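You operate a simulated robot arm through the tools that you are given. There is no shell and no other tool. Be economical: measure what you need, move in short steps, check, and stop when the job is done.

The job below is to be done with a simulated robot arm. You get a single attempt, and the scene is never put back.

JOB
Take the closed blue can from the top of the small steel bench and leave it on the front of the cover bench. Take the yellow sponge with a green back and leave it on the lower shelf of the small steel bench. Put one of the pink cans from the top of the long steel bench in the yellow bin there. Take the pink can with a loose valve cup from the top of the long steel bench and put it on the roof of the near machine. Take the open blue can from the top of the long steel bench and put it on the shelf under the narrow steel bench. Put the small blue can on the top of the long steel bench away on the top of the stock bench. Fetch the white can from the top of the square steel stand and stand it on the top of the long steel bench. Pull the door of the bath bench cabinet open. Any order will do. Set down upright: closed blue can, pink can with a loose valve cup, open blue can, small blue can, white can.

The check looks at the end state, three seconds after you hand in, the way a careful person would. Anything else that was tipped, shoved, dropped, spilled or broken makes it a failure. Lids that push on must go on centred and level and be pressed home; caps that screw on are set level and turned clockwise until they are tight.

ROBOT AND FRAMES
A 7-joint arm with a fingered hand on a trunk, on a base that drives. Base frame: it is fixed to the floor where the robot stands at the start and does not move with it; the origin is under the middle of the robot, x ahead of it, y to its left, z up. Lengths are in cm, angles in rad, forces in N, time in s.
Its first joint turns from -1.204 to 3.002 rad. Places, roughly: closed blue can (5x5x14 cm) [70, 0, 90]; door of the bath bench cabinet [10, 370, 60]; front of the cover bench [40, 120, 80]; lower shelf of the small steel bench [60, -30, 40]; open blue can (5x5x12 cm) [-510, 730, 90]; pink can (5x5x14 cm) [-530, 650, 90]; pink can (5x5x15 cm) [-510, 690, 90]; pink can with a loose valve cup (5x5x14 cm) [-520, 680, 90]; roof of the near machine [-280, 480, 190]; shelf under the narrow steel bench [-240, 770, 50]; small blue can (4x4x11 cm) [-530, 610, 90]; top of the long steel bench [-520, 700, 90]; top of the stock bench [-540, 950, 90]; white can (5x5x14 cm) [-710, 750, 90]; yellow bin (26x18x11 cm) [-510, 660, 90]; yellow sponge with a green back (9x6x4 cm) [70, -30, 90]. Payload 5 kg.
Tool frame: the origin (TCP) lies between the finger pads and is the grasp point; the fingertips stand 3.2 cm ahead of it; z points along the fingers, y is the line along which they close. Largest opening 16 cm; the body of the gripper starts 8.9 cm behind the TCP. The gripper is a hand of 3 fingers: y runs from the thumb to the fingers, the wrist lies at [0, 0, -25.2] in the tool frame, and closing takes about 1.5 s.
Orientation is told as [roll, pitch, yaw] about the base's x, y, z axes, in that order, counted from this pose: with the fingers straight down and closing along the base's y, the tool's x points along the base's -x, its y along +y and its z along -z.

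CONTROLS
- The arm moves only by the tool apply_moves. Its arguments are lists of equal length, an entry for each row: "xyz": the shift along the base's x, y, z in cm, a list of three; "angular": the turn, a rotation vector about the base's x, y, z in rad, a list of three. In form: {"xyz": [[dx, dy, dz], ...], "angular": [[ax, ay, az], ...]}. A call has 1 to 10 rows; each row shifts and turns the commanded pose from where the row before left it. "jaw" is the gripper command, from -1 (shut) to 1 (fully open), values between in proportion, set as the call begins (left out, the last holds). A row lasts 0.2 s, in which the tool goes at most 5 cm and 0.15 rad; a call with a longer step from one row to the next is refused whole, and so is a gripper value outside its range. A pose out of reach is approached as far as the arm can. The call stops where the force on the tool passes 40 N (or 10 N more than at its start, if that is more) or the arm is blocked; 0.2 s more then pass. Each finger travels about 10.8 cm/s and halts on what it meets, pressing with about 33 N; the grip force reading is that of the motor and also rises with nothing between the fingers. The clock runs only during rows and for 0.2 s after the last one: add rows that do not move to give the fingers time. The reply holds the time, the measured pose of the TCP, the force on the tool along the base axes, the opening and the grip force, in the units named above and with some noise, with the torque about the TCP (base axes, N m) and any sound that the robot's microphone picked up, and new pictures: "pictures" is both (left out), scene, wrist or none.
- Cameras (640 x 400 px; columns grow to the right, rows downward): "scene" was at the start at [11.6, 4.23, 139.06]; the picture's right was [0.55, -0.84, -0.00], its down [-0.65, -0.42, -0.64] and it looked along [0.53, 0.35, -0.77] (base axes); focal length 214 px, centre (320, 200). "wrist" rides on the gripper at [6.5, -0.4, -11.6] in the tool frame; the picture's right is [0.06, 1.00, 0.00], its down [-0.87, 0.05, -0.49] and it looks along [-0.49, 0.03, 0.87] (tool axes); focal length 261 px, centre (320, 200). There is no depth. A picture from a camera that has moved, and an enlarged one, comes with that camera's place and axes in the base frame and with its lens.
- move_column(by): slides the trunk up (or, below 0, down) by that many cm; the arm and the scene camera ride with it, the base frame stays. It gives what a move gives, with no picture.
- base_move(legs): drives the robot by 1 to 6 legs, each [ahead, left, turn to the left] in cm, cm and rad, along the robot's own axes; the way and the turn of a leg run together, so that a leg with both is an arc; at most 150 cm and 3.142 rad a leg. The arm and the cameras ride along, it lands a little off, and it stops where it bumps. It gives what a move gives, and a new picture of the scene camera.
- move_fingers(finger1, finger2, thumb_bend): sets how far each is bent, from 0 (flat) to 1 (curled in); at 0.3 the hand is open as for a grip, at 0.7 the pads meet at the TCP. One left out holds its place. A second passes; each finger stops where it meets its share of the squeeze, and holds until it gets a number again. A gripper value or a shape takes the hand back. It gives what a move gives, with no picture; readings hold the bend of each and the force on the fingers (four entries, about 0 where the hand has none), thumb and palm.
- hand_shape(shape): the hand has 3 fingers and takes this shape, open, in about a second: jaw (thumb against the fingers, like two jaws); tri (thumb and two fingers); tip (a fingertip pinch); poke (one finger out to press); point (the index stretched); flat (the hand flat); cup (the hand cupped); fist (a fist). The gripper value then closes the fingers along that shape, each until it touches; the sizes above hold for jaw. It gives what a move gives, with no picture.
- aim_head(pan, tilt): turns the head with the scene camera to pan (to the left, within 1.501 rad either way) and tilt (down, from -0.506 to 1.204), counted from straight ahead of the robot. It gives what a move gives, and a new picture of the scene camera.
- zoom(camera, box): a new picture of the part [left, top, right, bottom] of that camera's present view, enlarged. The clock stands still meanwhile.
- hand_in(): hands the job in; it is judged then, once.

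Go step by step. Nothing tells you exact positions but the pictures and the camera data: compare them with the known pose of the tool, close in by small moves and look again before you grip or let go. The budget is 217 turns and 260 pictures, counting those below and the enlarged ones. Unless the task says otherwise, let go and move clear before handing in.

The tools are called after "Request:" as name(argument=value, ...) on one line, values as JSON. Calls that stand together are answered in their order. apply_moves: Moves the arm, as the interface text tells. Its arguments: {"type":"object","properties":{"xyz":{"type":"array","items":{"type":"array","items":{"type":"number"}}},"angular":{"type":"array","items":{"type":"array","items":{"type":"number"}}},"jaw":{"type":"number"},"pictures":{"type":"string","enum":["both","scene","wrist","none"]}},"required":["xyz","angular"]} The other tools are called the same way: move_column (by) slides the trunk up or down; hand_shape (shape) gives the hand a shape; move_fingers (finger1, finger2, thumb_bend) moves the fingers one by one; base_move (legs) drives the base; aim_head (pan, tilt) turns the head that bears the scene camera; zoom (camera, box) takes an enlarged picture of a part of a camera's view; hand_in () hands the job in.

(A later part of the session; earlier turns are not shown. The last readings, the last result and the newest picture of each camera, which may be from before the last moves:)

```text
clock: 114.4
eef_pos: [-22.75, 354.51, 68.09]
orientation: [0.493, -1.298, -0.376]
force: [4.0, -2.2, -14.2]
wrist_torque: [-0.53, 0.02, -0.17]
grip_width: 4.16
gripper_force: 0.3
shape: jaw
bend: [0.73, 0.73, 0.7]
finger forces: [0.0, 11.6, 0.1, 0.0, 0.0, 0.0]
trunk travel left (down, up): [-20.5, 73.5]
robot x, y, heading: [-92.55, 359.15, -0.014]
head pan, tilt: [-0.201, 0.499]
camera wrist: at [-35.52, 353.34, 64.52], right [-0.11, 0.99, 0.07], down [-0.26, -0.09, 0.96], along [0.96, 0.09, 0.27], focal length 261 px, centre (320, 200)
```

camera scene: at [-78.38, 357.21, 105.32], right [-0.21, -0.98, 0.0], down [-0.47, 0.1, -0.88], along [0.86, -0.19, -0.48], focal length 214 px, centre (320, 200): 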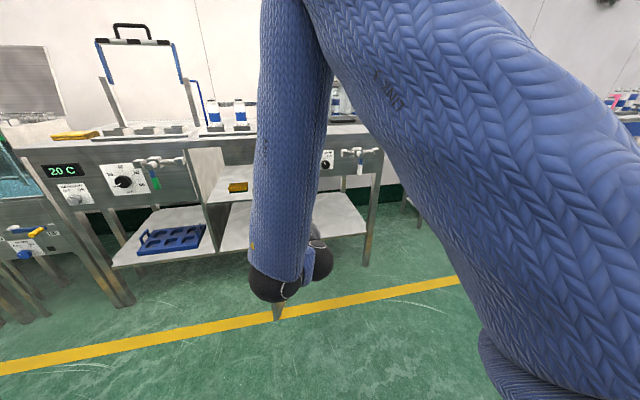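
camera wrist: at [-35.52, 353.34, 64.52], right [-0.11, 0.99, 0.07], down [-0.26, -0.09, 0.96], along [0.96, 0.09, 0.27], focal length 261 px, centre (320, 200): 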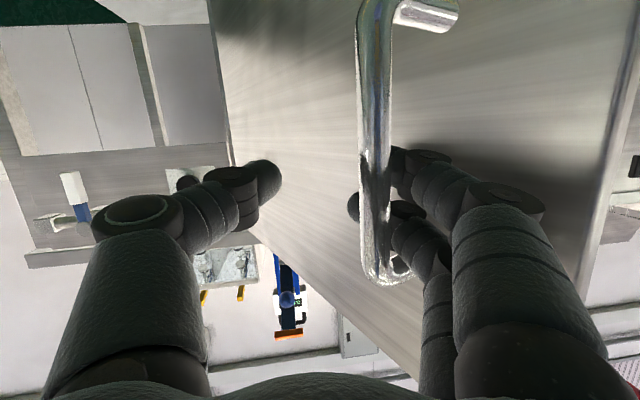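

A finger still sits behind the bar. I shift the hand slightly left to clear the tip, then back away with the base.

Request:
apply_moves(xyz=[[0, 0.8, 0], [0, 0.6, 0], [0, 0, 0]], angular=[[0, 0, 0], [0, 0, 0], [0, 0, 0]], pictures="wrist")

```text
clock: 115.2
eef_pos: [-22.91, 356.03, 68.28]
orientation: [0.495, -1.299, -0.376]
force: [2.5, -0.9, -6.9]
wrist_torque: [-0.25, 0.06, -0.13]
grip_width: 4.26
gripper_force: 0.1
shape: jaw
bend: [0.73, 0.73, 0.7]
finger forces: [0.0, 5.4, 0.0, 0.0, 0.1, 0.0]
trunk travel left (down, up): [-20.5, 73.5]
robot x, y, heading: [-92.66, 359.4, -0.017]
head pan, tilt: [-0.201, 0.499]
camera wrist: at [-35.6, 354.8, 64.64], right [-0.12, 0.99, 0.07], down [-0.26, -0.1, 0.96], along [0.96, 0.09, 0.27], focal length 261 px, centre (320, 200)
```

wrist: 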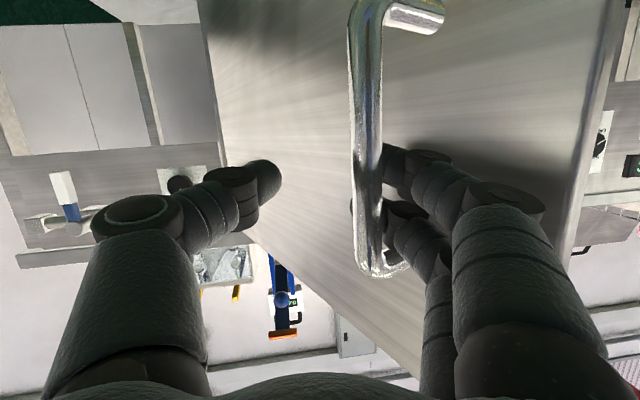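

Request:
apply_moves(xyz=[[0, 0.3, -0.8], [0, 0.8, -0.6], [0, 0, 0]], angular=[[0, 0, 0], [0, 0, 0], [0, 0, 0]], pictures="none")

Request:
base_move(legs=[[-4, 0, 0]])

Request:
apply_moves(xyz=[[0, 0, 0]], angular=[[0, 0, 0]], pictures="wrist")

```text
clock: 116.0
eef_pos: [-22.76, 357.04, 66.99]
orientation: [0.479, -1.295, -0.364]
force: [-0.1, 0.0, 0.0]
wrist_torque: [0.01, 0.04, 0.02]
grip_width: 4.38
gripper_force: 0.1
shape: jaw
bend: [0.73, 0.73, 0.7]
finger forces: [0.0, 0.0, 0.0, 0.0, 0.1, 0.0]
trunk travel left (down, up): [-20.5, 73.5]
robot x, y, heading: [-92.48, 359.13, -0.012]
head pan, tilt: [-0.201, 0.499]
```

```text
clock: 116.8
eef_pos: [-26.89, 357.15, 67.04]
orientation: [0.479, -1.295, -0.361]
force: [0.1, -0.2, -0.9]
wrist_torque: [-0.02, 0.01, 0.02]
grip_width: 4.36
gripper_force: 0.0
shape: jaw
bend: [0.73, 0.73, 0.7]
finger forces: [0.0, 0.0, 0.1, 0.0, 0.0, 0.0]
trunk travel left (down, up): [-20.5, 73.5]
robot x, y, heading: [-96.42, 359.69, -0.009]
head pan, tilt: [-0.201, 0.499]
camera scene: at [-82.47, 357.26, 105.31], right [-0.21, -0.98, 0.0], down [-0.47, 0.1, -0.88], along [0.86, -0.19, -0.48], focal length 214 px, centre (320, 200)
```

scene: 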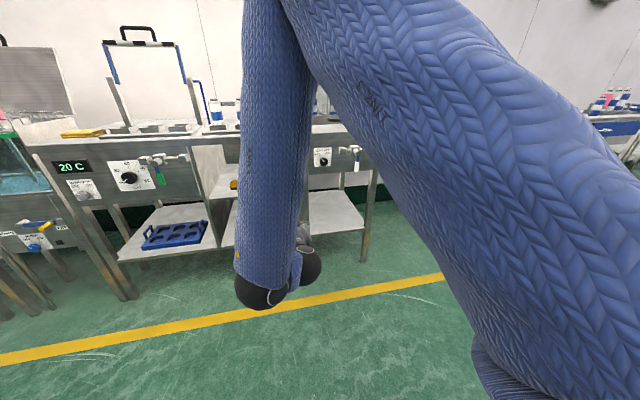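

```text
clock: 117.2
eef_pos: [-26.84, 357.1, 67.01]
orientation: [0.48, -1.294, -0.363]
force: [0.6, -0.2, -0.4]
wrist_torque: [0.0, 0.0, 0.02]
grip_width: 4.37
gripper_force: 0.0
shape: jaw
bend: [0.73, 0.73, 0.7]
finger forces: [0.0, 0.0, 0.0, 0.0, 0.0, 0.0]
trunk travel left (down, up): [-20.5, 73.5]
robot x, y, heading: [-96.47, 359.44, -0.008]
head pan, tilt: [-0.201, 0.499]
camera wrist: at [-39.55, 355.93, 63.51], right [-0.12, 0.99, 0.07], down [-0.26, -0.09, 0.96], along [0.96, 0.1, 0.27], focal length 261 px, centre (320, 200)
```

wrist: 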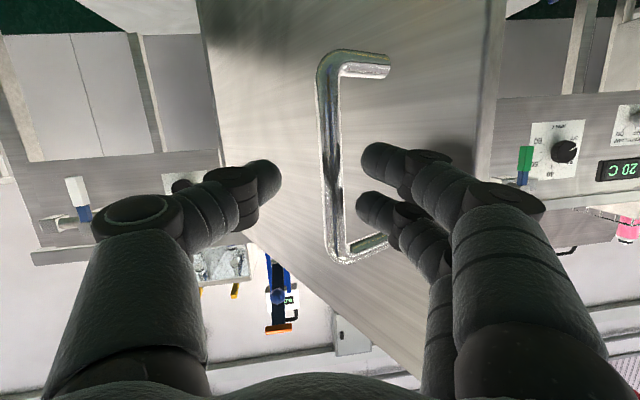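

Freed, and the door stays open. I back off, restore a compact tool-down pose, raise the trunk and survey.

Request:
base_move(legs=[[-35, 0, 0]])

Request:
apply_moves(xyz=[[0, 0, 2], [0, 0, 2], [0, 0, 2], [0, 0, 2], [0, 0, 2], [0, 0, 2], [0, 0, 2], [0, 0, 2], [0, 0, 2]], angular=[[0, 0.145, 0], [0, 0.145, 0], [0, 0.145, 0], [0, 0.145, 0], [0, 0.145, 0], [0, 0.145, 0], [0, 0.145, 0], [0, 0.145, 0], [0, 0.14, 0]], pictures="none")

Request:
move_column(by=37)

Request:
aim_head(pan=0.4, tilt=0.3)

Request:
aim_head(pan=1.5, tilt=0.2)

```text
clock: 119.5
eef_pos: [-61.72, 357.86, 66.98]
orientation: [0.478, -1.295, -0.355]
force: [-0.1, -0.1, -0.3]
wrist_torque: [0.01, 0.0, 0.0]
grip_width: 4.42
gripper_force: 0.2
shape: jaw
bend: [0.73, 0.73, 0.7]
finger forces: [0.0, 0.1, 0.0, 0.1, 0.1, 0.2]
trunk travel left (down, up): [-20.5, 73.5]
robot x, y, heading: [-131.54, 359.86, -0.005]
head pan, tilt: [-0.201, 0.499]
camera scene: at [-117.39, 357.69, 105.31], right [-0.21, -0.98, 0.0], down [-0.47, 0.1, -0.88], along [0.86, -0.18, -0.48], focal length 214 px, centre (320, 200)
```

scene: 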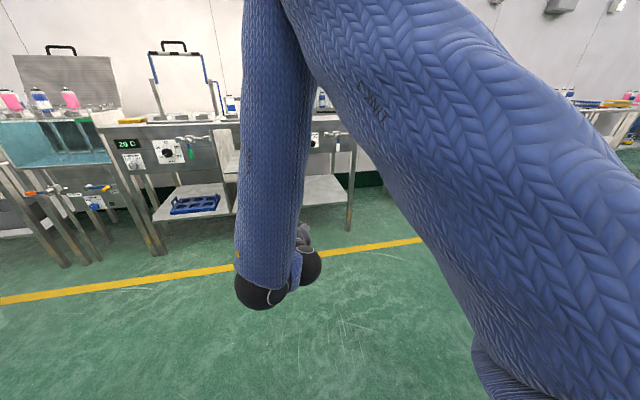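

```text
clock: 121.5
eef_pos: [-61.75, 357.74, 85.12]
orientation: [0.137, -0.009, -0.095]
force: [-1.0, 0.0, -0.5]
wrist_torque: [0.01, -0.03, 0.01]
grip_width: 4.39
gripper_force: 0.0
shape: jaw
bend: [0.73, 0.73, 0.7]
finger forces: [0.0, 0.1, 0.0, 0.0, 0.0, 0.0]
trunk travel left (down, up): [-20.5, 73.5]
robot x, y, heading: [-131.37, 359.33, -0.004]
head pan, tilt: [-0.201, 0.499]
```

```text
clock: 125.1
eef_pos: [-61.51, 357.71, 122.0]
orientation: [0.136, -0.011, -0.096]
force: [0.7, -0.1, -0.3]
wrist_torque: [-0.01, -0.01, 0.02]
grip_width: 4.39
gripper_force: 0.1
shape: jaw
bend: [0.73, 0.73, 0.7]
finger forces: [0.0, 0.0, 0.0, 0.0, 0.0, 0.0]
trunk travel left (down, up): [-57.5, 36.5]
robot x, y, heading: [-131.51, 359.86, -0.009]
head pan, tilt: [-0.201, 0.499]
```

```text
clock: 126.1
eef_pos: [-61.63, 357.58, 122.02]
orientation: [0.136, -0.013, -0.097]
force: [-0.2, -0.6, 0.7]
wrist_torque: [-0.03, 0.02, 0.0]
grip_width: 4.4
gripper_force: 0.0
shape: jaw
bend: [0.73, 0.73, 0.7]
finger forces: [0.1, 0.0, 0.0, 0.0, 0.0, 0.1]
trunk travel left (down, up): [-57.5, 36.5]
robot x, y, heading: [-131.45, 359.82, -0.006]
head pan, tilt: [0.4, 0.3]
camera scene: at [-117.65, 363.11, 144.14], right [0.38, -0.92, 0.0], down [-0.27, -0.11, -0.96], along [0.88, 0.36, -0.3], focal length 214 px, centre (320, 200)
```

scene: 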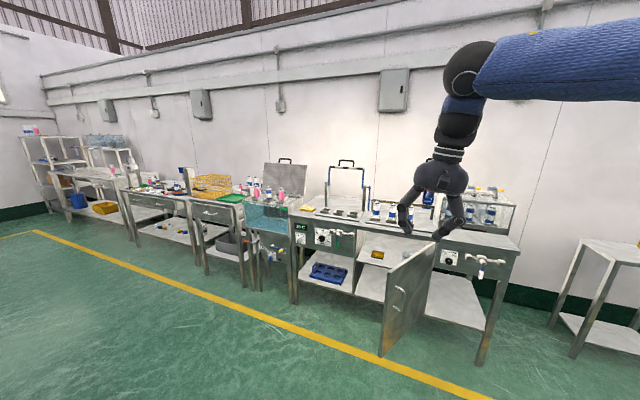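

```text
clock: 127.4
eef_pos: [-61.68, 357.58, 121.99]
orientation: [0.136, -0.011, -0.096]
force: [-0.1, 0.0, 0.0]
wrist_torque: [0.0, 0.03, -0.02]
grip_width: 4.38
gripper_force: 0.0
shape: jaw
bend: [0.73, 0.73, 0.7]
finger forces: [0.1, 0.0, 0.0, 0.0, 0.0, 0.1]
trunk travel left (down, up): [-57.5, 36.5]
robot x, y, heading: [-131.71, 359.4, -0.003]
head pan, tilt: [1.499, 0.201]
camera scene: at [-125.54, 368.84, 145.08], right [1.0, -0.08, 0.0], down [-0.02, -0.2, -0.98], along [0.08, 0.98, -0.2], focal length 214 px, centre (320, 200)
```

scene: 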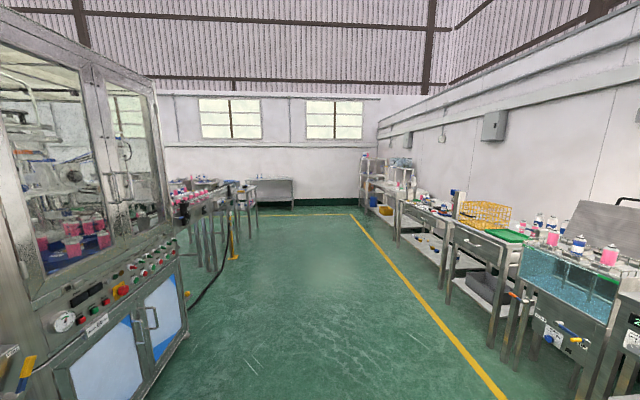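

The door is open about 75–80°. Next I turn to face +y and drive up the aisle to find the way to the long steel bench.

Request:
base_move(legs=[[0, 0, 1.575], [140, 0, 0], [110, 0, 0]])

Request:
aim_head(pan=0.9, tilt=0.25)

Request:
aim_head(pan=0.1, tilt=0.25)

```text
clock: 143.7
eef_pos: [-139.19, 682.51, 121.97]
orientation: [0.138, -0.01, 1.513]
force: [0.8, 0.0, -0.3]
wrist_torque: [-0.07, -0.01, -0.03]
grip_width: 4.41
gripper_force: 0.2
shape: jaw
bend: [0.73, 0.73, 0.7]
finger forces: [0.0, 0.1, 0.0, 0.0, 0.1, 0.1]
trunk travel left (down, up): [-57.5, 36.5]
robot x, y, heading: [-138.34, 612.38, 1.605]
head pan, tilt: [1.499, 0.201]
camera scene: at [-147.56, 618.1, 145.08], right [0.04, 1.0, 0.0], down [0.2, -0.01, -0.98], along [-0.98, 0.04, -0.2], focal length 214 px, centre (320, 200)
```

scene: 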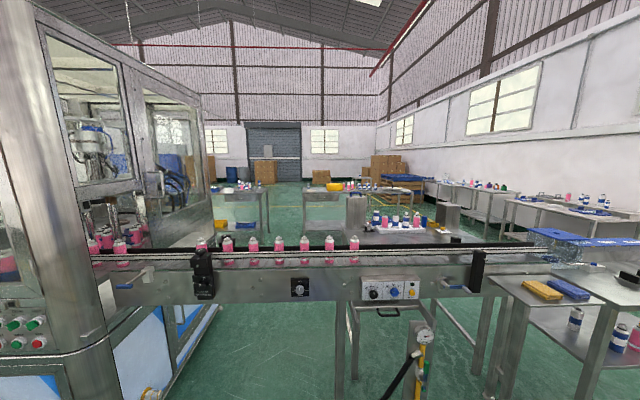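

```text
clock: 144.7
eef_pos: [-139.04, 682.39, 121.99]
orientation: [0.135, -0.01, 1.512]
force: [-0.1, 0.8, -0.5]
wrist_torque: [0.02, 0.02, -0.02]
grip_width: 4.38
gripper_force: 0.1
shape: jaw
bend: [0.73, 0.73, 0.7]
finger forces: [0.0, 0.1, 0.0, 0.1, 0.0, 0.0]
trunk travel left (down, up): [-57.5, 36.5]
robot x, y, heading: [-138.38, 612.48, 1.601]
head pan, tilt: [0.901, 0.25]
camera scene: at [-145.74, 623.23, 144.62], right [0.6, 0.8, 0.0], down [0.2, -0.15, -0.97], along [-0.78, 0.58, -0.25], focal length 214 px, centre (320, 200)
```

scene: 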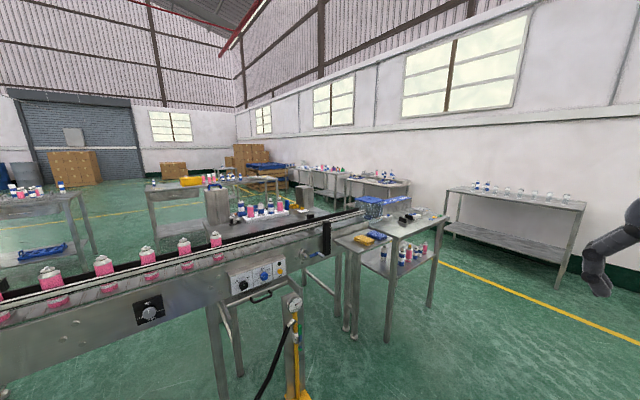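

```text
clock: 145.8
eef_pos: [-139.19, 682.53, 121.94]
orientation: [0.136, -0.011, 1.513]
force: [0.4, -1.1, -0.4]
wrist_torque: [-0.01, 0.01, 0.02]
grip_width: 4.4
gripper_force: 0.1
shape: jaw
bend: [0.73, 0.73, 0.7]
finger forces: [0.0, 0.0, 0.0, 0.0, 0.0, 0.0]
trunk travel left (down, up): [-57.5, 36.5]
robot x, y, heading: [-138.5, 612.51, 1.602]
head pan, tilt: [0.099, 0.25]
camera scene: at [-139.47, 626.93, 144.62], right [0.99, 0.13, 0.0], down [0.03, -0.25, -0.97], along [-0.13, 0.96, -0.25], focal length 214 px, centre (320, 200)
```

scene: 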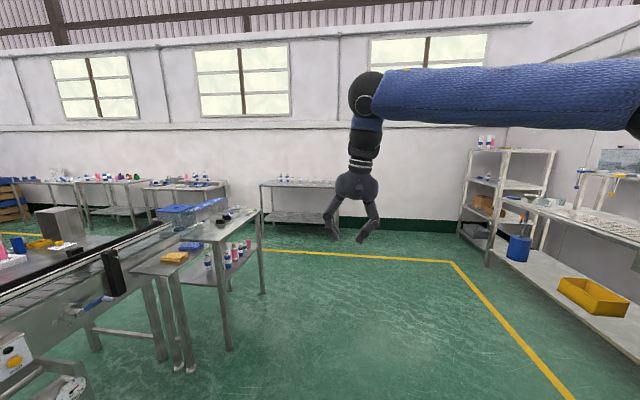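

The conveyor blocks the direct way, so I go round its far end past the narrow bench (y≈850), then toward -x.

Request:
base_move(legs=[[125, 0, 0], [120, 0, 0], [0, 0, 1.54]])

Request:
aim_head(pan=0.5, tilt=0.4)

Request:
aim_head(pan=-0.1, tilt=0.3)

```text
clock: 161.5
eef_pos: [-217.62, 860.33, 121.93]
orientation: [0.137, -0.01, 3.051]
force: [0.0, 0.9, 0.5]
wrist_torque: [-0.01, 0.01, -0.01]
grip_width: 4.37
gripper_force: 0.0
shape: jaw
bend: [0.73, 0.73, 0.7]
finger forces: [0.0, 0.1, 0.0, 0.0, 0.1, 0.1]
trunk travel left (down, up): [-57.5, 36.5]
robot x, y, heading: [-147.82, 859.05, 3.142]
head pan, tilt: [0.099, 0.25]
camera scene: at [-161.93, 857.95, 144.62], right [-0.1, 1.0, 0.0], down [0.25, 0.02, -0.97], along [-0.96, -0.09, -0.25], focal length 214 px, centre (320, 200)
```

scene: 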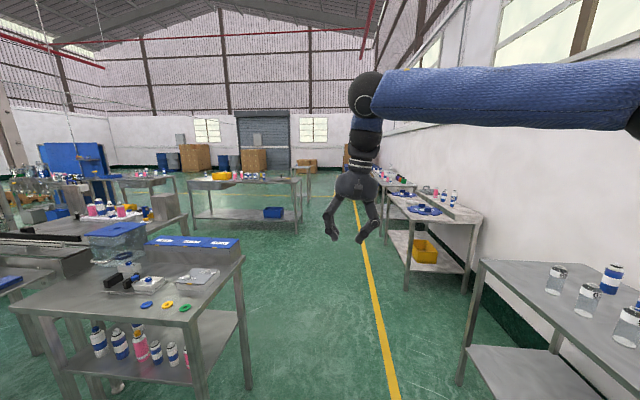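

```text
clock: 162.4
eef_pos: [-217.64, 860.34, 121.96]
orientation: [0.137, -0.01, 3.05]
force: [-0.3, 0.0, 0.5]
wrist_torque: [0.01, -0.01, 0.0]
grip_width: 4.39
gripper_force: 0.1
shape: jaw
bend: [0.73, 0.73, 0.7]
finger forces: [0.0, 0.0, 0.0, 0.0, 0.0, 0.0]
trunk travel left (down, up): [-57.5, 36.5]
robot x, y, heading: [-147.88, 858.87, 3.139]
head pan, tilt: [0.499, 0.4]
camera scene: at [-160.77, 854.46, 143.22], right [-0.48, 0.88, 0.0], down [0.34, 0.18, -0.92], along [-0.81, -0.44, -0.39], focal length 214 px, centre (320, 200)
```

scene: 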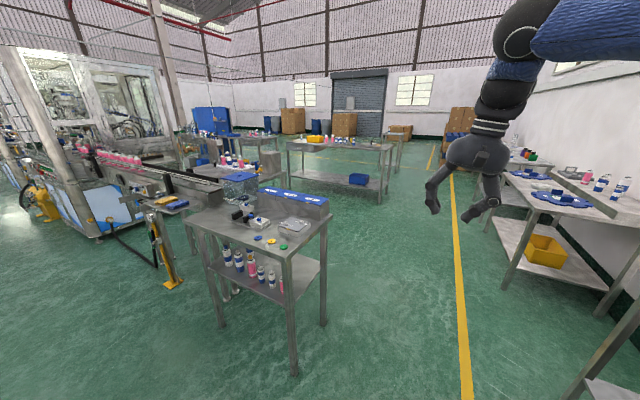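

```text
clock: 163.4
eef_pos: [-217.64, 860.3, 121.99]
orientation: [0.138, -0.01, 3.051]
force: [0.3, 0.9, -0.2]
wrist_torque: [0.02, -0.01, 0.0]
grip_width: 4.39
gripper_force: 0.0
shape: jaw
bend: [0.73, 0.73, 0.7]
finger forces: [0.0, 0.0, 0.1, 0.1, 0.0, 0.0]
trunk travel left (down, up): [-57.5, 36.5]
robot x, y, heading: [-147.68, 858.74, 3.136]
head pan, tilt: [-0.099, 0.3]
camera scene: at [-161.91, 859.82, 144.14], right [0.1, 0.99, 0.0], down [0.29, -0.03, -0.96], along [-0.95, 0.1, -0.3], focal length 214 px, centre (320, 200)
```

scene: 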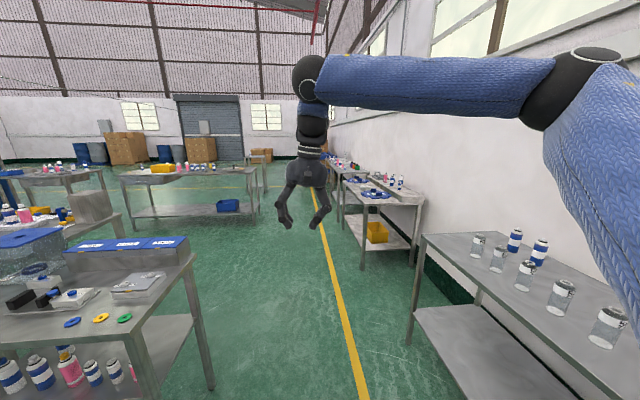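

The way is clear. I drive along -x to about x=-440 and look at the long steel bench on the left.

Request:
base_move(legs=[[145, 0, 0], [145, 0, 0]])

Request:
aim_head(pan=0.9, tilt=0.5)

Request:
aim_head(pan=-0.5, tilt=0.6)

```text
clock: 177.6
eef_pos: [-511.01, 866.15, 121.95]
orientation: [0.137, -0.009, 3.026]
force: [0.1, 0.0, -0.3]
wrist_torque: [0.01, -0.03, -0.03]
grip_width: 4.41
gripper_force: 0.0
shape: jaw
bend: [0.73, 0.73, 0.7]
finger forces: [0.0, 0.1, 0.1, 0.0, 0.1, 0.0]
trunk travel left (down, up): [-57.5, 36.5]
robot x, y, heading: [-441.38, 862.96, 3.117]
head pan, tilt: [-0.099, 0.3]
camera scene: at [-455.36, 864.37, 144.14], right [0.13, 0.99, 0.0], down [0.29, -0.04, -0.96], along [-0.95, 0.12, -0.3], focal length 214 px, centre (320, 200)
```

scene: 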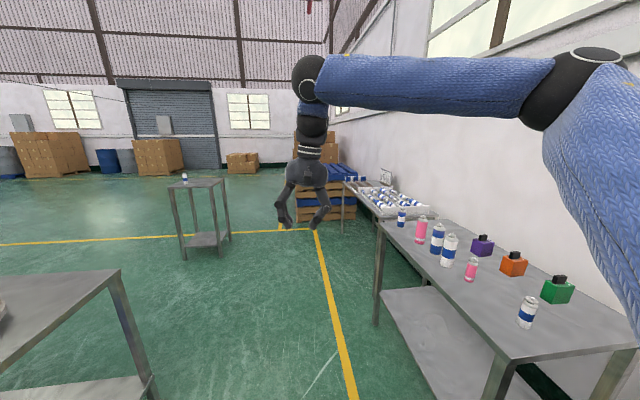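

```text
clock: 178.8
eef_pos: [-510.99, 866.18, 122.09]
orientation: [0.136, -0.009, 3.027]
force: [0.4, 0.4, -1.1]
wrist_torque: [0.04, -0.02, 0.01]
grip_width: 4.41
gripper_force: 0.0
shape: jaw
bend: [0.73, 0.73, 0.7]
finger forces: [0.0, 0.0, 0.1, 0.0, 0.1, 0.0]
trunk travel left (down, up): [-57.5, 36.5]
robot x, y, heading: [-441.23, 863.04, 3.114]
head pan, tilt: [0.901, 0.499]
camera scene: at [-451.91, 856.22, 142.31], right [-0.77, 0.64, 0.0], down [0.31, 0.37, -0.88], along [-0.56, -0.67, -0.48], focal length 214 px, centre (320, 200)
```

scene: 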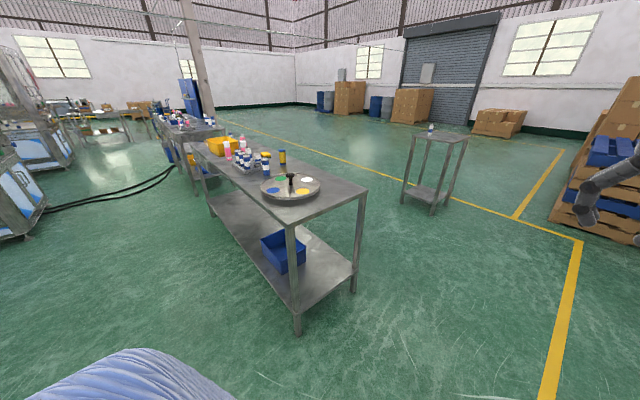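

```text
clock: 180.4
eef_pos: [-510.89, 866.3, 122.08]
orientation: [0.136, -0.01, 3.026]
force: [-0.1, 0.3, 0.1]
wrist_torque: [-0.02, -0.02, 0.02]
grip_width: 4.4
gripper_force: 0.0
shape: jaw
bend: [0.73, 0.73, 0.7]
finger forces: [0.0, 0.0, 0.1, 0.0, 0.0, 0.1]
trunk travel left (down, up): [-57.5, 36.5]
robot x, y, heading: [-441.04, 863.14, 3.117]
head pan, tilt: [-0.499, 0.6]
camera scene: at [-453.71, 867.63, 141.4], right [0.5, 0.87, 0.0], down [0.49, -0.28, -0.82], along [-0.71, 0.41, -0.57], focal length 214 px, centre (320, 200)
```

scene: 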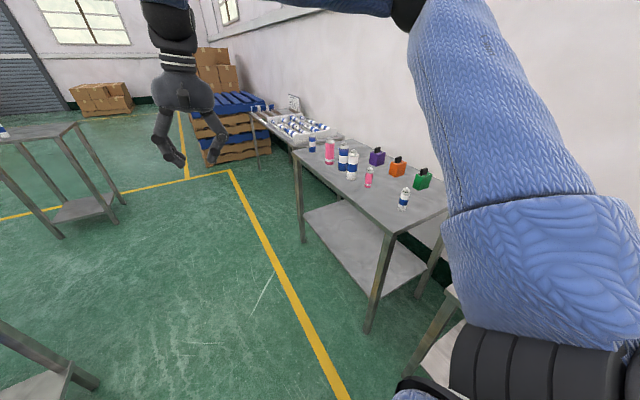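

The long bench runs along -y from here. I slide left along its near side to about y=690 and look down at it.

Request:
base_move(legs=[[0, 85, 0.025], [0, 85, 0]])

Request:
aim_head(pan=0.2, tilt=0.7)

```text
clock: 188.9
eef_pos: [-511.66, 695.47, 121.97]
orientation: [0.136, -0.01, 3.064]
force: [0.0, 0.4, -1.0]
wrist_torque: [0.02, 0.02, -0.01]
grip_width: 4.39
gripper_force: 0.1
shape: jaw
bend: [0.73, 0.73, 0.7]
finger forces: [0.0, 0.0, 0.0, 0.0, 0.0, 0.1]
trunk travel left (down, up): [-57.5, 36.5]
robot x, y, heading: [-441.69, 695.13, -3.13]
head pan, tilt: [-0.499, 0.6]
camera scene: at [-454.42, 698.91, 141.4], right [0.47, 0.88, 0.0], down [0.5, -0.27, -0.83], along [-0.73, 0.39, -0.57], focal length 214 px, centre (320, 200)
```

scene: 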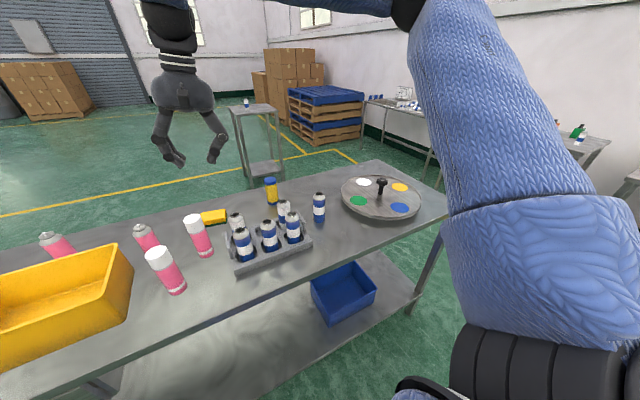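

```text
clock: 190.0
eef_pos: [-511.6, 695.57, 122.11]
orientation: [0.136, -0.01, 3.064]
force: [-0.6, 0.6, 0.4]
wrist_torque: [0.01, 0.02, -0.02]
grip_width: 4.41
gripper_force: 0.0
shape: jaw
bend: [0.73, 0.73, 0.7]
finger forces: [0.1, 0.0, 0.0, 0.0, 0.0, 0.0]
trunk travel left (down, up): [-57.5, 36.5]
robot x, y, heading: [-441.75, 694.62, -3.132]
head pan, tilt: [0.201, 0.7]
camera scene: at [-454.94, 693.06, 140.54], right [-0.21, 0.98, 0.0], down [0.63, 0.13, -0.76], along [-0.75, -0.16, -0.64], focal length 214 px, centre (320, 200)
```

scene: 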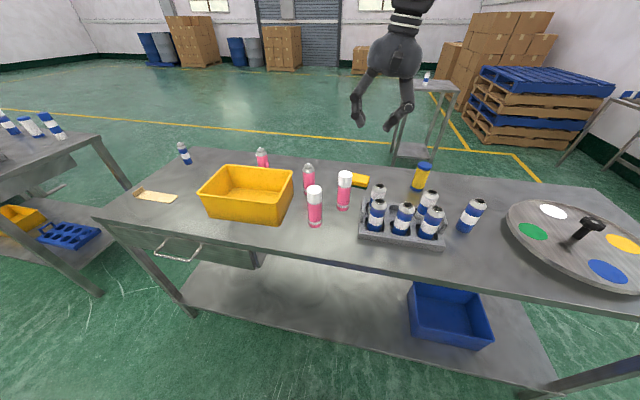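

Request:
zoom(camera="scene", box=[240, 140, 380, 235])

Request:
zoom(camera="scene", box=[350, 150, 500, 250])

Request:
zoom(camera="scene", box=[130, 130, 230, 210])

```text
4.21 times, centred on (310, 188) of scene
camera zoom: at [-454.94, 693.06, 140.54], right [-0.21, 0.98, 0.0], down [0.63, 0.13, -0.76], along [-0.75, -0.16, -0.64], focal length 903 px, centre (362, 253)
```

zoom: 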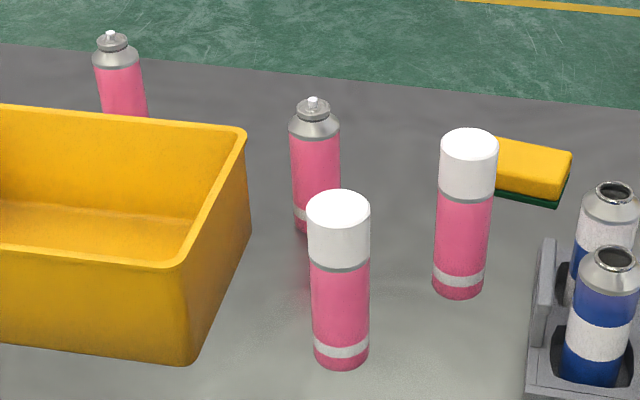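

```text
4.00 times, centred on (425, 200) of scene
camera zoom: at [-454.94, 693.06, 140.54], right [-0.21, 0.98, 0.0], down [0.63, 0.13, -0.76], along [-0.75, -0.16, -0.64], focal length 858 px, centre (-100, 200)
```

zoom: 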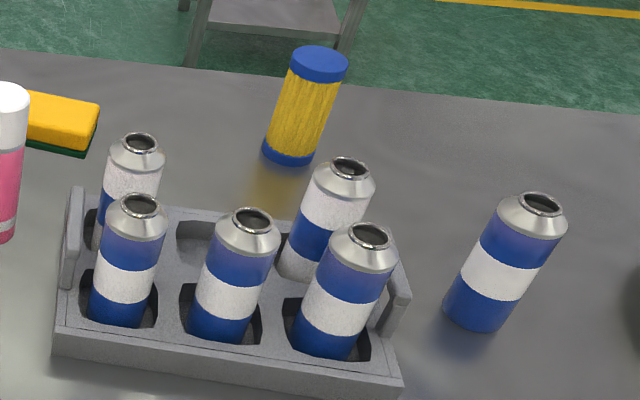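

```text
5.00 times, centred on (180, 170) of scene
camera zoom: at [-454.94, 693.06, 140.54], right [-0.21, 0.98, 0.0], down [0.63, 0.13, -0.76], along [-0.75, -0.16, -0.64], focal length 1072 px, centre (1020, 350)
```

zoom: 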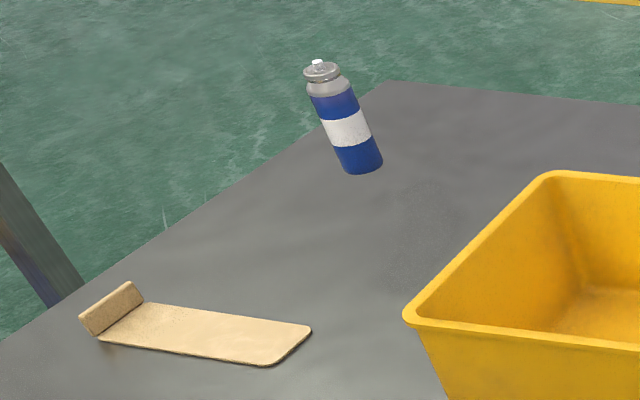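

I can identify the items: open blue can at (-513,731), loose-valve pink at about (-521,675), plain pink behind the bin at about (-530,650), small blue at (-532,610). I start with the small blue can: drive left and square up the hand.

Request:
base_move(legs=[[8, 76, -0.01]])

Request:
apply_moves(xyz=[[-4, -1, 0], [-4, -1, 0], [-4, -1, 0], [0, 0, 0]], angular=[[0.1356, -0.0105, 0], [0, 0, 0.08], [0, 0, 0], [0, 0, 0]], jaw=0.5, pictures="wrist")

```text
clock: 194.1
eef_pos: [-518.94, 619.06, 122.08]
orientation: [0.136, -0.011, 3.06]
force: [-1.0, 0.2, 0.0]
wrist_torque: [0.0, 0.0, 0.01]
grip_width: 4.42
gripper_force: 0.1
shape: jaw
bend: [0.73, 0.73, 0.7]
finger forces: [0.0, 0.1, 0.0, 0.0, 0.1, 0.0]
trunk travel left (down, up): [-57.5, 36.5]
robot x, y, heading: [-449.21, 618.3, -3.132]
head pan, tilt: [0.201, 0.7]
camera scene: at [-462.28, 616.55, 140.53], right [-0.21, 0.98, 0.0], down [0.63, 0.13, -0.76], along [-0.75, -0.16, -0.64], focal length 214 px, centre (320, 200)
```

scene: 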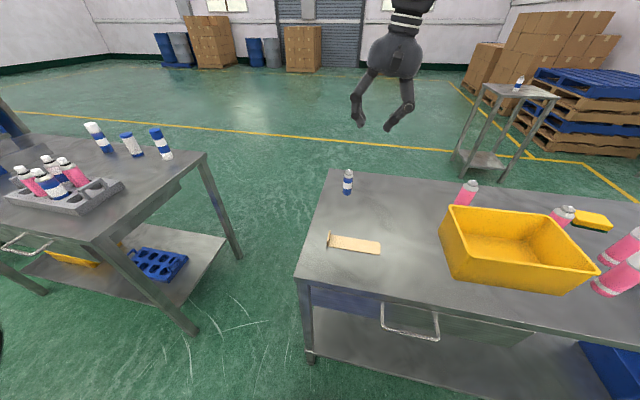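

```text
clock: 195.1
eef_pos: [-530.91, 616.16, 122.38]
orientation: [0.001, -0.013, -3.14]
force: [0.8, 0.8, 0.5]
wrist_torque: [-0.07, -0.02, 0.0]
grip_width: 11.96
gripper_force: 0.1
shape: jaw
bend: [0.63, 0.63, 0.6]
finger forces: [0.0, 0.0, 0.1, 0.0, 0.0, 0.1]
trunk travel left (down, up): [-57.5, 36.5]
robot x, y, heading: [-448.83, 618.01, -3.131]
head pan, tilt: [0.201, 0.7]
camera wrist: at [-524.23, 616.68, 133.76], right [0.06, -1.0, 0.0], down [-0.86, -0.05, 0.5], along [-0.5, -0.03, -0.86], focal length 261 px, centre (320, 200)
```

wrist: 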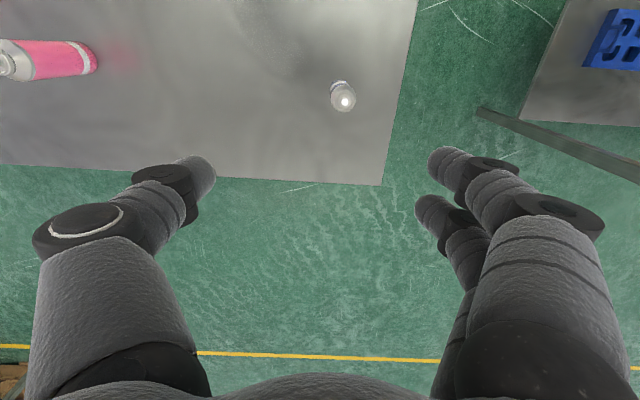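

Request:
apply_moves(xyz=[[0, -3.1, -3], [0, 0, -5], [0, 0, -5], [0, 0, -3], [0, 0, 0]], angular=[[0, 0, 0], [0, 0, 0], [0, 0, 0], [0, 0, 0], [0, 0, 0]], pictures="wrist")

```text
clock: 196.3
eef_pos: [-531.18, 613.11, 105.95]
orientation: [-0.001, -0.011, -3.139]
force: [-0.8, 0.5, 0.2]
wrist_torque: [0.04, 0.0, 0.01]
grip_width: 11.96
gripper_force: 0.1
shape: jaw
bend: [0.63, 0.63, 0.6]
finger forces: [0.0, 0.0, 0.0, 0.0, 0.0, 0.0]
trunk travel left (down, up): [-57.5, 36.5]
robot x, y, heading: [-448.96, 618.69, -3.131]
head pan, tilt: [0.201, 0.7]
camera wrist: at [-524.38, 613.5, 117.44], right [0.06, -1.0, 0.0], down [-0.86, -0.06, 0.5], along [-0.5, -0.03, -0.86], focal length 261 px, centre (320, 200)
```

wrist: 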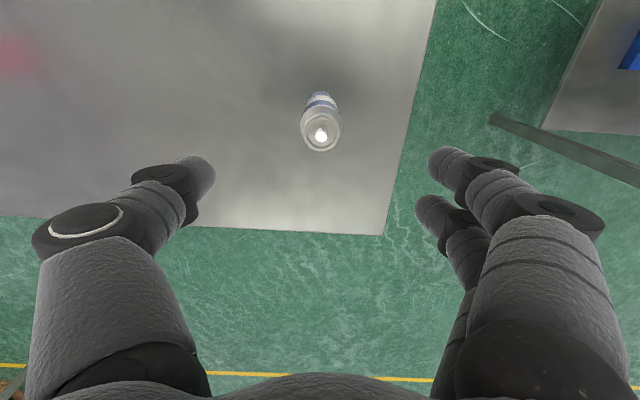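

Request:
apply_moves(xyz=[[0.8, 0, -4], [0, 0, -4], [0, 0, -4], [0, 0, -0.7], [0, 0, 0]], angular=[[0, 0, 0], [0, 0, 0], [0, 0, 0], [0, 0, 0], [0, 0, 0]], pictures="wrist")

Request:
apply_moves(xyz=[[0, 0, 0], [0, 0, 0], [0, 0, 0], [0, 0, 0], [0, 0, 0], [0, 0, 0]], angular=[[0, 0, 0], [0, 0, 0], [0, 0, 0], [0, 0, 0], [0, 0, 0], [0, 0, 0]], jaw=-0.7, pictures="wrist")

```text
clock: 197.5
eef_pos: [-530.09, 613.12, 93.09]
orientation: [0.0, -0.01, -3.14]
force: [-0.4, -0.1, 0.1]
wrist_torque: [0.0, -0.03, 0.0]
grip_width: 11.92
gripper_force: 0.0
shape: jaw
bend: [0.63, 0.63, 0.6]
finger forces: [0.1, 0.0, 0.0, 0.1, 0.1, 0.1]
trunk travel left (down, up): [-57.5, 36.5]
robot x, y, heading: [-448.85, 618.22, -3.129]
head pan, tilt: [0.201, 0.7]
camera wrist: at [-523.49, 613.5, 104.54], right [0.06, -1.0, 0.0], down [-0.86, -0.06, 0.5], along [-0.5, -0.03, -0.87], focal length 261 px, centre (320, 200)
```

wrist: 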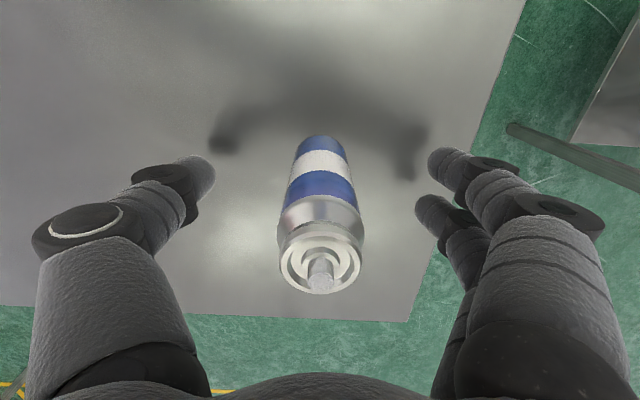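

```text
clock: 198.9
eef_pos: [-530.1, 613.01, 93.2]
orientation: [0.0, -0.011, -3.139]
force: [-0.3, 0.2, -0.8]
wrist_torque: [-0.01, 0.0, 0.01]
grip_width: 2.34
gripper_force: 33.1
shape: jaw
bend: [0.73, 0.72, 0.7]
finger forces: [15.1, 13.3, 0.0, 0.0, 29.4, 0.1]
trunk travel left (down, up): [-57.5, 36.5]
robot x, y, heading: [-449.07, 618.66, -3.134]
head pan, tilt: [0.201, 0.7]
camera wrist: at [-523.46, 613.48, 104.6], right [0.06, -1.0, 0.0], down [-0.86, -0.06, 0.5], along [-0.5, -0.03, -0.87], focal length 261 px, centre (320, 200)
```

wrist: 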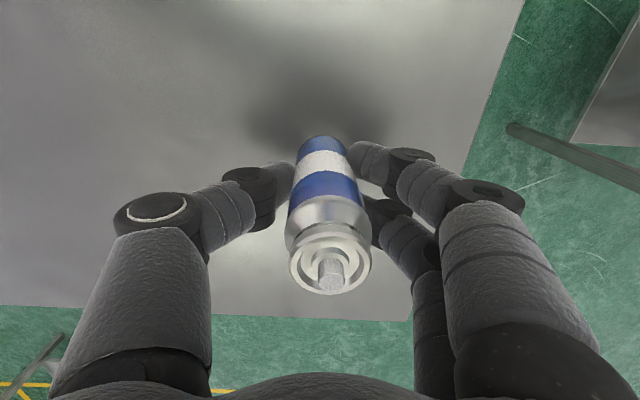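

The small blue can is gripped. I lift it, then drive to the stock bench (front edge y≈921, gap at x≈-511) and face it.

Request:
apply_moves(xyz=[[0, 0, 4], [0, 0, 5], [0, 0, 5], [0, 0, 5], [0, 0, 5], [0, 0, 5], [0, 0, 0]], angular=[[0, 0, 0], [0, 0, 0], [0, 0, 0], [0, 0, 0], [0, 0, 0], [0, 0, 0], [0, 0, 0]], pictures="none")

Request:
base_move(legs=[[0, -115, 0], [0, -115, 0], [0, 0, -1.58], [0, 61, 0]])

Request:
aim_head(pan=0.1, tilt=0.7)

```text
clock: 200.5
eef_pos: [-530.17, 613.0, 122.09]
orientation: [0.0, -0.008, -3.14]
force: [-0.5, -0.2, -0.2]
wrist_torque: [-0.04, 0.0, 0.01]
grip_width: 2.34
gripper_force: 32.7
shape: jaw
bend: [0.73, 0.72, 0.7]
finger forces: [16.0, 14.6, 0.0, 0.1, 29.5, 0.1]
trunk travel left (down, up): [-57.5, 36.5]
robot x, y, heading: [-448.9, 618.22, -3.133]
head pan, tilt: [0.201, 0.7]
```

```text
clock: 218.7
eef_pos: [-512.01, 931.63, 122.24]
orientation: [-0.001, -0.01, 1.539]
force: [-0.4, -0.6, -0.1]
wrist_torque: [-0.02, -0.05, -0.03]
grip_width: 2.29
gripper_force: 32.4
shape: jaw
bend: [0.73, 0.72, 0.7]
finger forces: [16.0, 14.9, 0.1, 0.0, 29.4, 0.0]
trunk travel left (down, up): [-57.5, 36.5]
robot x, y, heading: [-509.47, 850.45, 1.55]
head pan, tilt: [0.201, 0.7]
camera scene: at [-510.47, 863.92, 140.53], right [0.98, 0.18, 0.0], down [0.11, -0.63, -0.76], along [-0.13, 0.75, -0.64], focal length 214 px, centre (320, 200)
```

scene: 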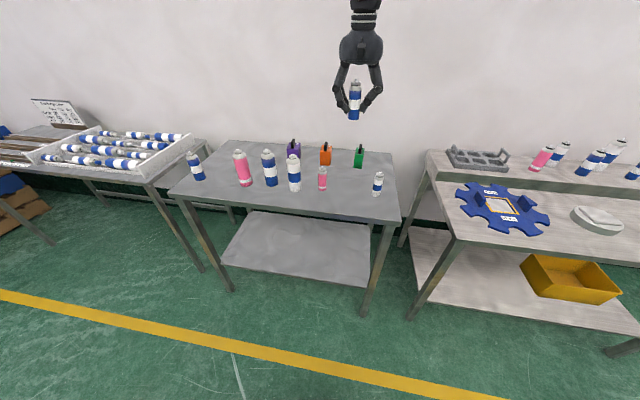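

```text
clock: 219.3
eef_pos: [-512.01, 931.69, 122.31]
orientation: [0.002, -0.01, 1.54]
force: [0.1, 0.3, -0.4]
wrist_torque: [-0.01, 0.0, 0.06]
grip_width: 2.3
gripper_force: 33.3
shape: jaw
bend: [0.73, 0.72, 0.7]
finger forces: [16.0, 14.7, 0.0, 0.0, 29.4, 0.0]
trunk travel left (down, up): [-57.5, 36.5]
robot x, y, heading: [-509.0, 850.42, 1.543]
head pan, tilt: [0.099, 0.7]
camera scene: at [-509.53, 864.03, 140.53], right [1.0, 0.08, 0.0], down [0.05, -0.64, -0.76], along [-0.06, 0.76, -0.64], focal length 214 px, centre (320, 200)
```

scene: 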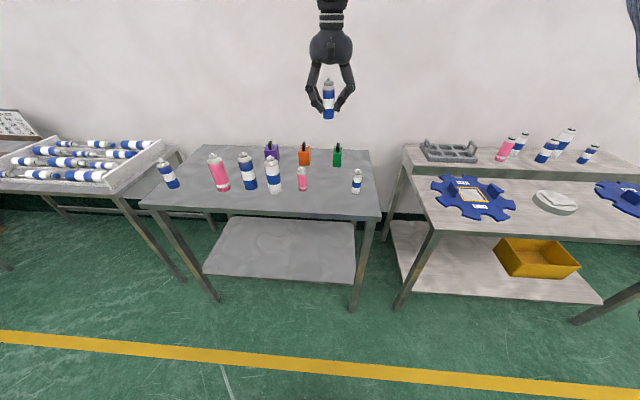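

Request:
apply_moves(xyz=[[1.2, -2, -3], [0, 0, -4.5], [0, 0, -4.5], [0, 0, -4.5], [0, 0, 0]], angular=[[0, 0, 0], [0, 0, 0], [0, 0, 0], [0, 0, 0], [0, 0, 0]], pictures="both")

```text
clock: 220.6
eef_pos: [-510.75, 929.83, 105.87]
orientation: [0.0, -0.012, 1.54]
force: [-0.9, 0.0, -0.5]
wrist_torque: [0.05, 0.04, 0.01]
grip_width: 2.32
gripper_force: 33.1
shape: jaw
bend: [0.73, 0.72, 0.7]
finger forces: [16.3, 15.4, 0.0, 0.0, 29.3, 0.0]
trunk travel left (down, up): [-57.5, 36.5]
robot x, y, heading: [-509.36, 850.55, 1.553]
head pan, tilt: [0.099, 0.7]
camera scene: at [-509.54, 863.91, 140.55], right [1.0, 0.07, 0.0], down [0.05, -0.64, -0.77], along [-0.06, 0.76, -0.64], focal length 214 px, centre (320, 200)
camera wrist: at [-510.55, 923.07, 117.27], right [-1.0, -0.03, 0.0], down [-0.03, 0.86, 0.5], along [-0.02, 0.5, -0.86], focal length 261 px, centre (320, 200)
```

scene: 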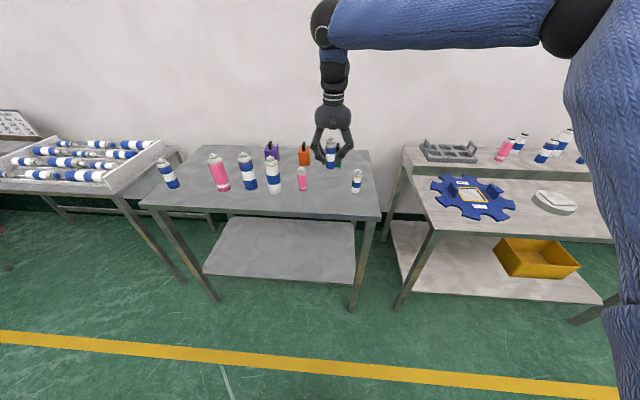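
wrist: 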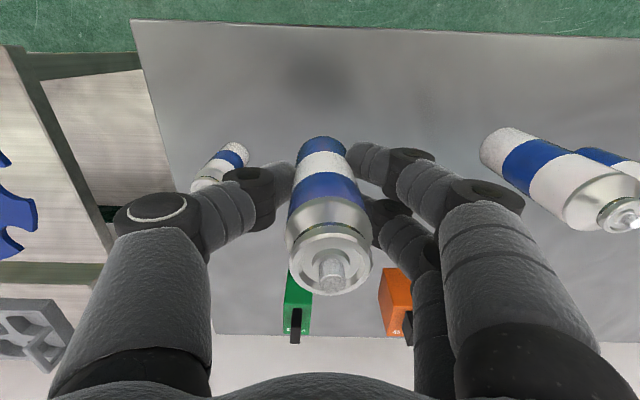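

I shift 3 cm toward the front for finger clearance, then lower.

Request:
apply_moves(xyz=[[0, -3, 0], [0, 0, -4], [0, 0, -4], [0, 0, -2], [0, 0, 0]], angular=[[0, 0, 0], [0, 0, 0], [0, 0, 0], [0, 0, 0], [0, 0, 0]], pictures="wrist")

```text
clock: 221.8
eef_pos: [-510.81, 926.29, 95.78]
orientation: [0.0, -0.011, 1.541]
force: [0.4, -0.3, -0.3]
wrist_torque: [0.01, 0.0, 0.02]
grip_width: 2.31
gripper_force: 32.9
shape: jaw
bend: [0.73, 0.72, 0.7]
finger forces: [16.6, 15.7, 0.0, 0.0, 29.3, 0.1]
trunk travel left (down, up): [-57.5, 36.5]
robot x, y, heading: [-508.98, 850.68, 1.542]
head pan, tilt: [0.099, 0.7]
camera wrist: at [-510.59, 919.73, 107.22], right [-1.0, -0.03, 0.0], down [-0.03, 0.86, 0.5], along [-0.02, 0.5, -0.86], focal length 261 px, centre (320, 200)
```

wrist: 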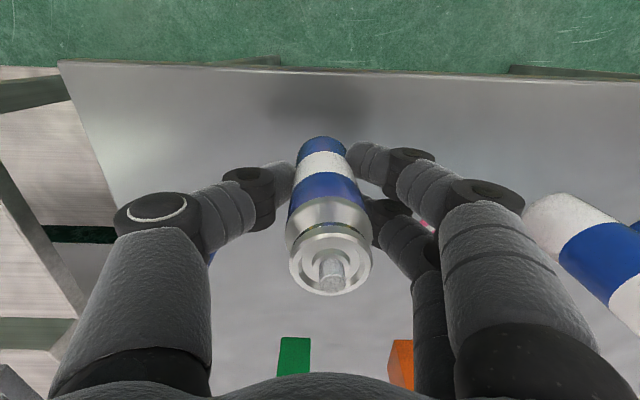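

Request:
apply_moves(xyz=[[0, 0, -1.2], [0, 0, -0.5], [0, 0, -0.4], [0, 0, -0.3], [0, 0, 0]], angular=[[0, 0, 0], [0, 0, 0], [0, 0, 0], [0, 0, 0], [0, 0, 0]], pictures="none")

Request:
zoom(camera="scene", box=[260, 90, 400, 230])

```text
clock: 222.9
eef_pos: [-510.79, 926.47, 93.34]
orientation: [0.001, -0.01, 1.542]
force: [0.5, -0.2, -0.4]
wrist_torque: [0.01, 0.0, -0.02]
grip_width: 2.3
gripper_force: 33.0
shape: jaw
bend: [0.73, 0.72, 0.7]
finger forces: [16.5, 15.7, 0.0, 0.0, 29.3, 0.0]
trunk travel left (down, up): [-57.5, 36.5]
robot x, y, heading: [-509.02, 850.57, 1.543]
head pan, tilt: [0.099, 0.7]
```

```text
2.86 times, centred on (330, 160) of scene
camera zoom: at [-509.53, 864.03, 140.53], right [1.0, 0.08, 0.0], down [0.05, -0.64, -0.76], along [-0.06, 0.76, -0.64], focal length 613 px, centre (291, 314)
```

zoom: 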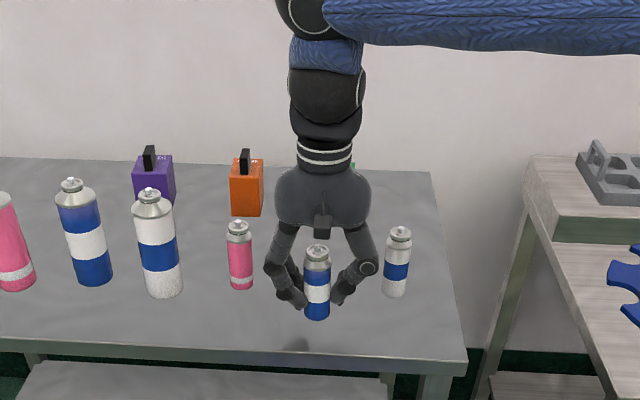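

Still a little above the surface; I creep down.

Request:
apply_moves(xyz=[[0, 0, -0.5], [0, 0, -0.4], [0, 0, -0.3], [0, 0, 0]], angular=[[0, 0, 0], [0, 0, 0], [0, 0, 0], [0, 0, 0]], pictures="none")

Request:
apply_moves(xyz=[[0, 0, -0.3], [0, 0, -0.3], [0, 0, 0]], angular=[[0, 0, 0], [0, 0, 0], [0, 0, 0]], pictures="none")

```text
clock: 223.9
eef_pos: [-510.78, 926.43, 92.12]
orientation: [0.001, -0.009, 1.542]
force: [0.3, 0.7, 0.0]
wrist_torque: [0.03, -0.02, -0.01]
grip_width: 2.31
gripper_force: 32.7
shape: jaw
bend: [0.73, 0.72, 0.7]
finger forces: [16.6, 15.7, 0.1, 0.0, 29.3, 0.0]
trunk travel left (down, up): [-57.5, 36.5]
robot x, y, heading: [-509.23, 850.88, 1.545]
head pan, tilt: [0.099, 0.7]
```

```text
clock: 224.8
eef_pos: [-510.82, 926.54, 91.53]
orientation: [0.001, -0.01, 1.541]
force: [-0.3, 0.2, 0.0]
wrist_torque: [-0.01, -0.01, 0.01]
grip_width: 2.31
gripper_force: 33.4
shape: jaw
bend: [0.73, 0.72, 0.7]
finger forces: [16.6, 15.9, 0.1, 0.0, 29.3, 0.0]
trunk travel left (down, up): [-57.5, 36.5]
robot x, y, heading: [-509.34, 850.27, 1.542]
head pan, tilt: [0.099, 0.7]
```

Request:
apply_moves(xyz=[[0, 0, -0.3], [0, 0, -0.3], [0, 0, -0.3], [0, 0, 0]], angular=[[0, 0, 0], [0, 0, 0], [0, 0, 0], [0, 0, 0]], pictures="none")

Request:
zoom(camera="scene", box=[290, 140, 370, 220])

```text
clock: 225.8
eef_pos: [-511.01, 926.42, 90.87]
orientation: [0.002, -0.014, 1.54]
force: [3.3, 6.3, 30.3]
wrist_torque: [0.1, 0.0, 0.0]
grip_width: 2.46
gripper_force: 32.5
shape: jaw
bend: [0.73, 0.73, 0.71]
finger forces: [19.4, 20.5, 0.0, 0.1, 39.6, 0.0]
trunk travel left (down, up): [-57.5, 36.5]
robot x, y, heading: [-509.42, 850.7, 1.543]
head pan, tilt: [0.099, 0.7]
```

```text
5.00 times, centred on (330, 180) of scene
camera zoom: at [-509.5, 863.86, 140.59], right [1.0, 0.07, 0.0], down [0.05, -0.64, -0.77], along [-0.06, 0.76, -0.64], focal length 1072 px, centre (270, 300)
```

zoom: 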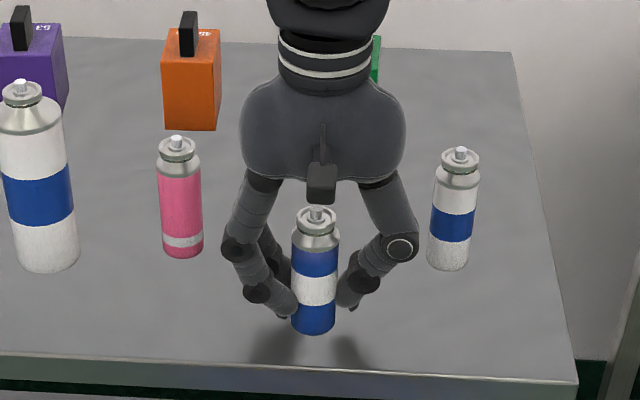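

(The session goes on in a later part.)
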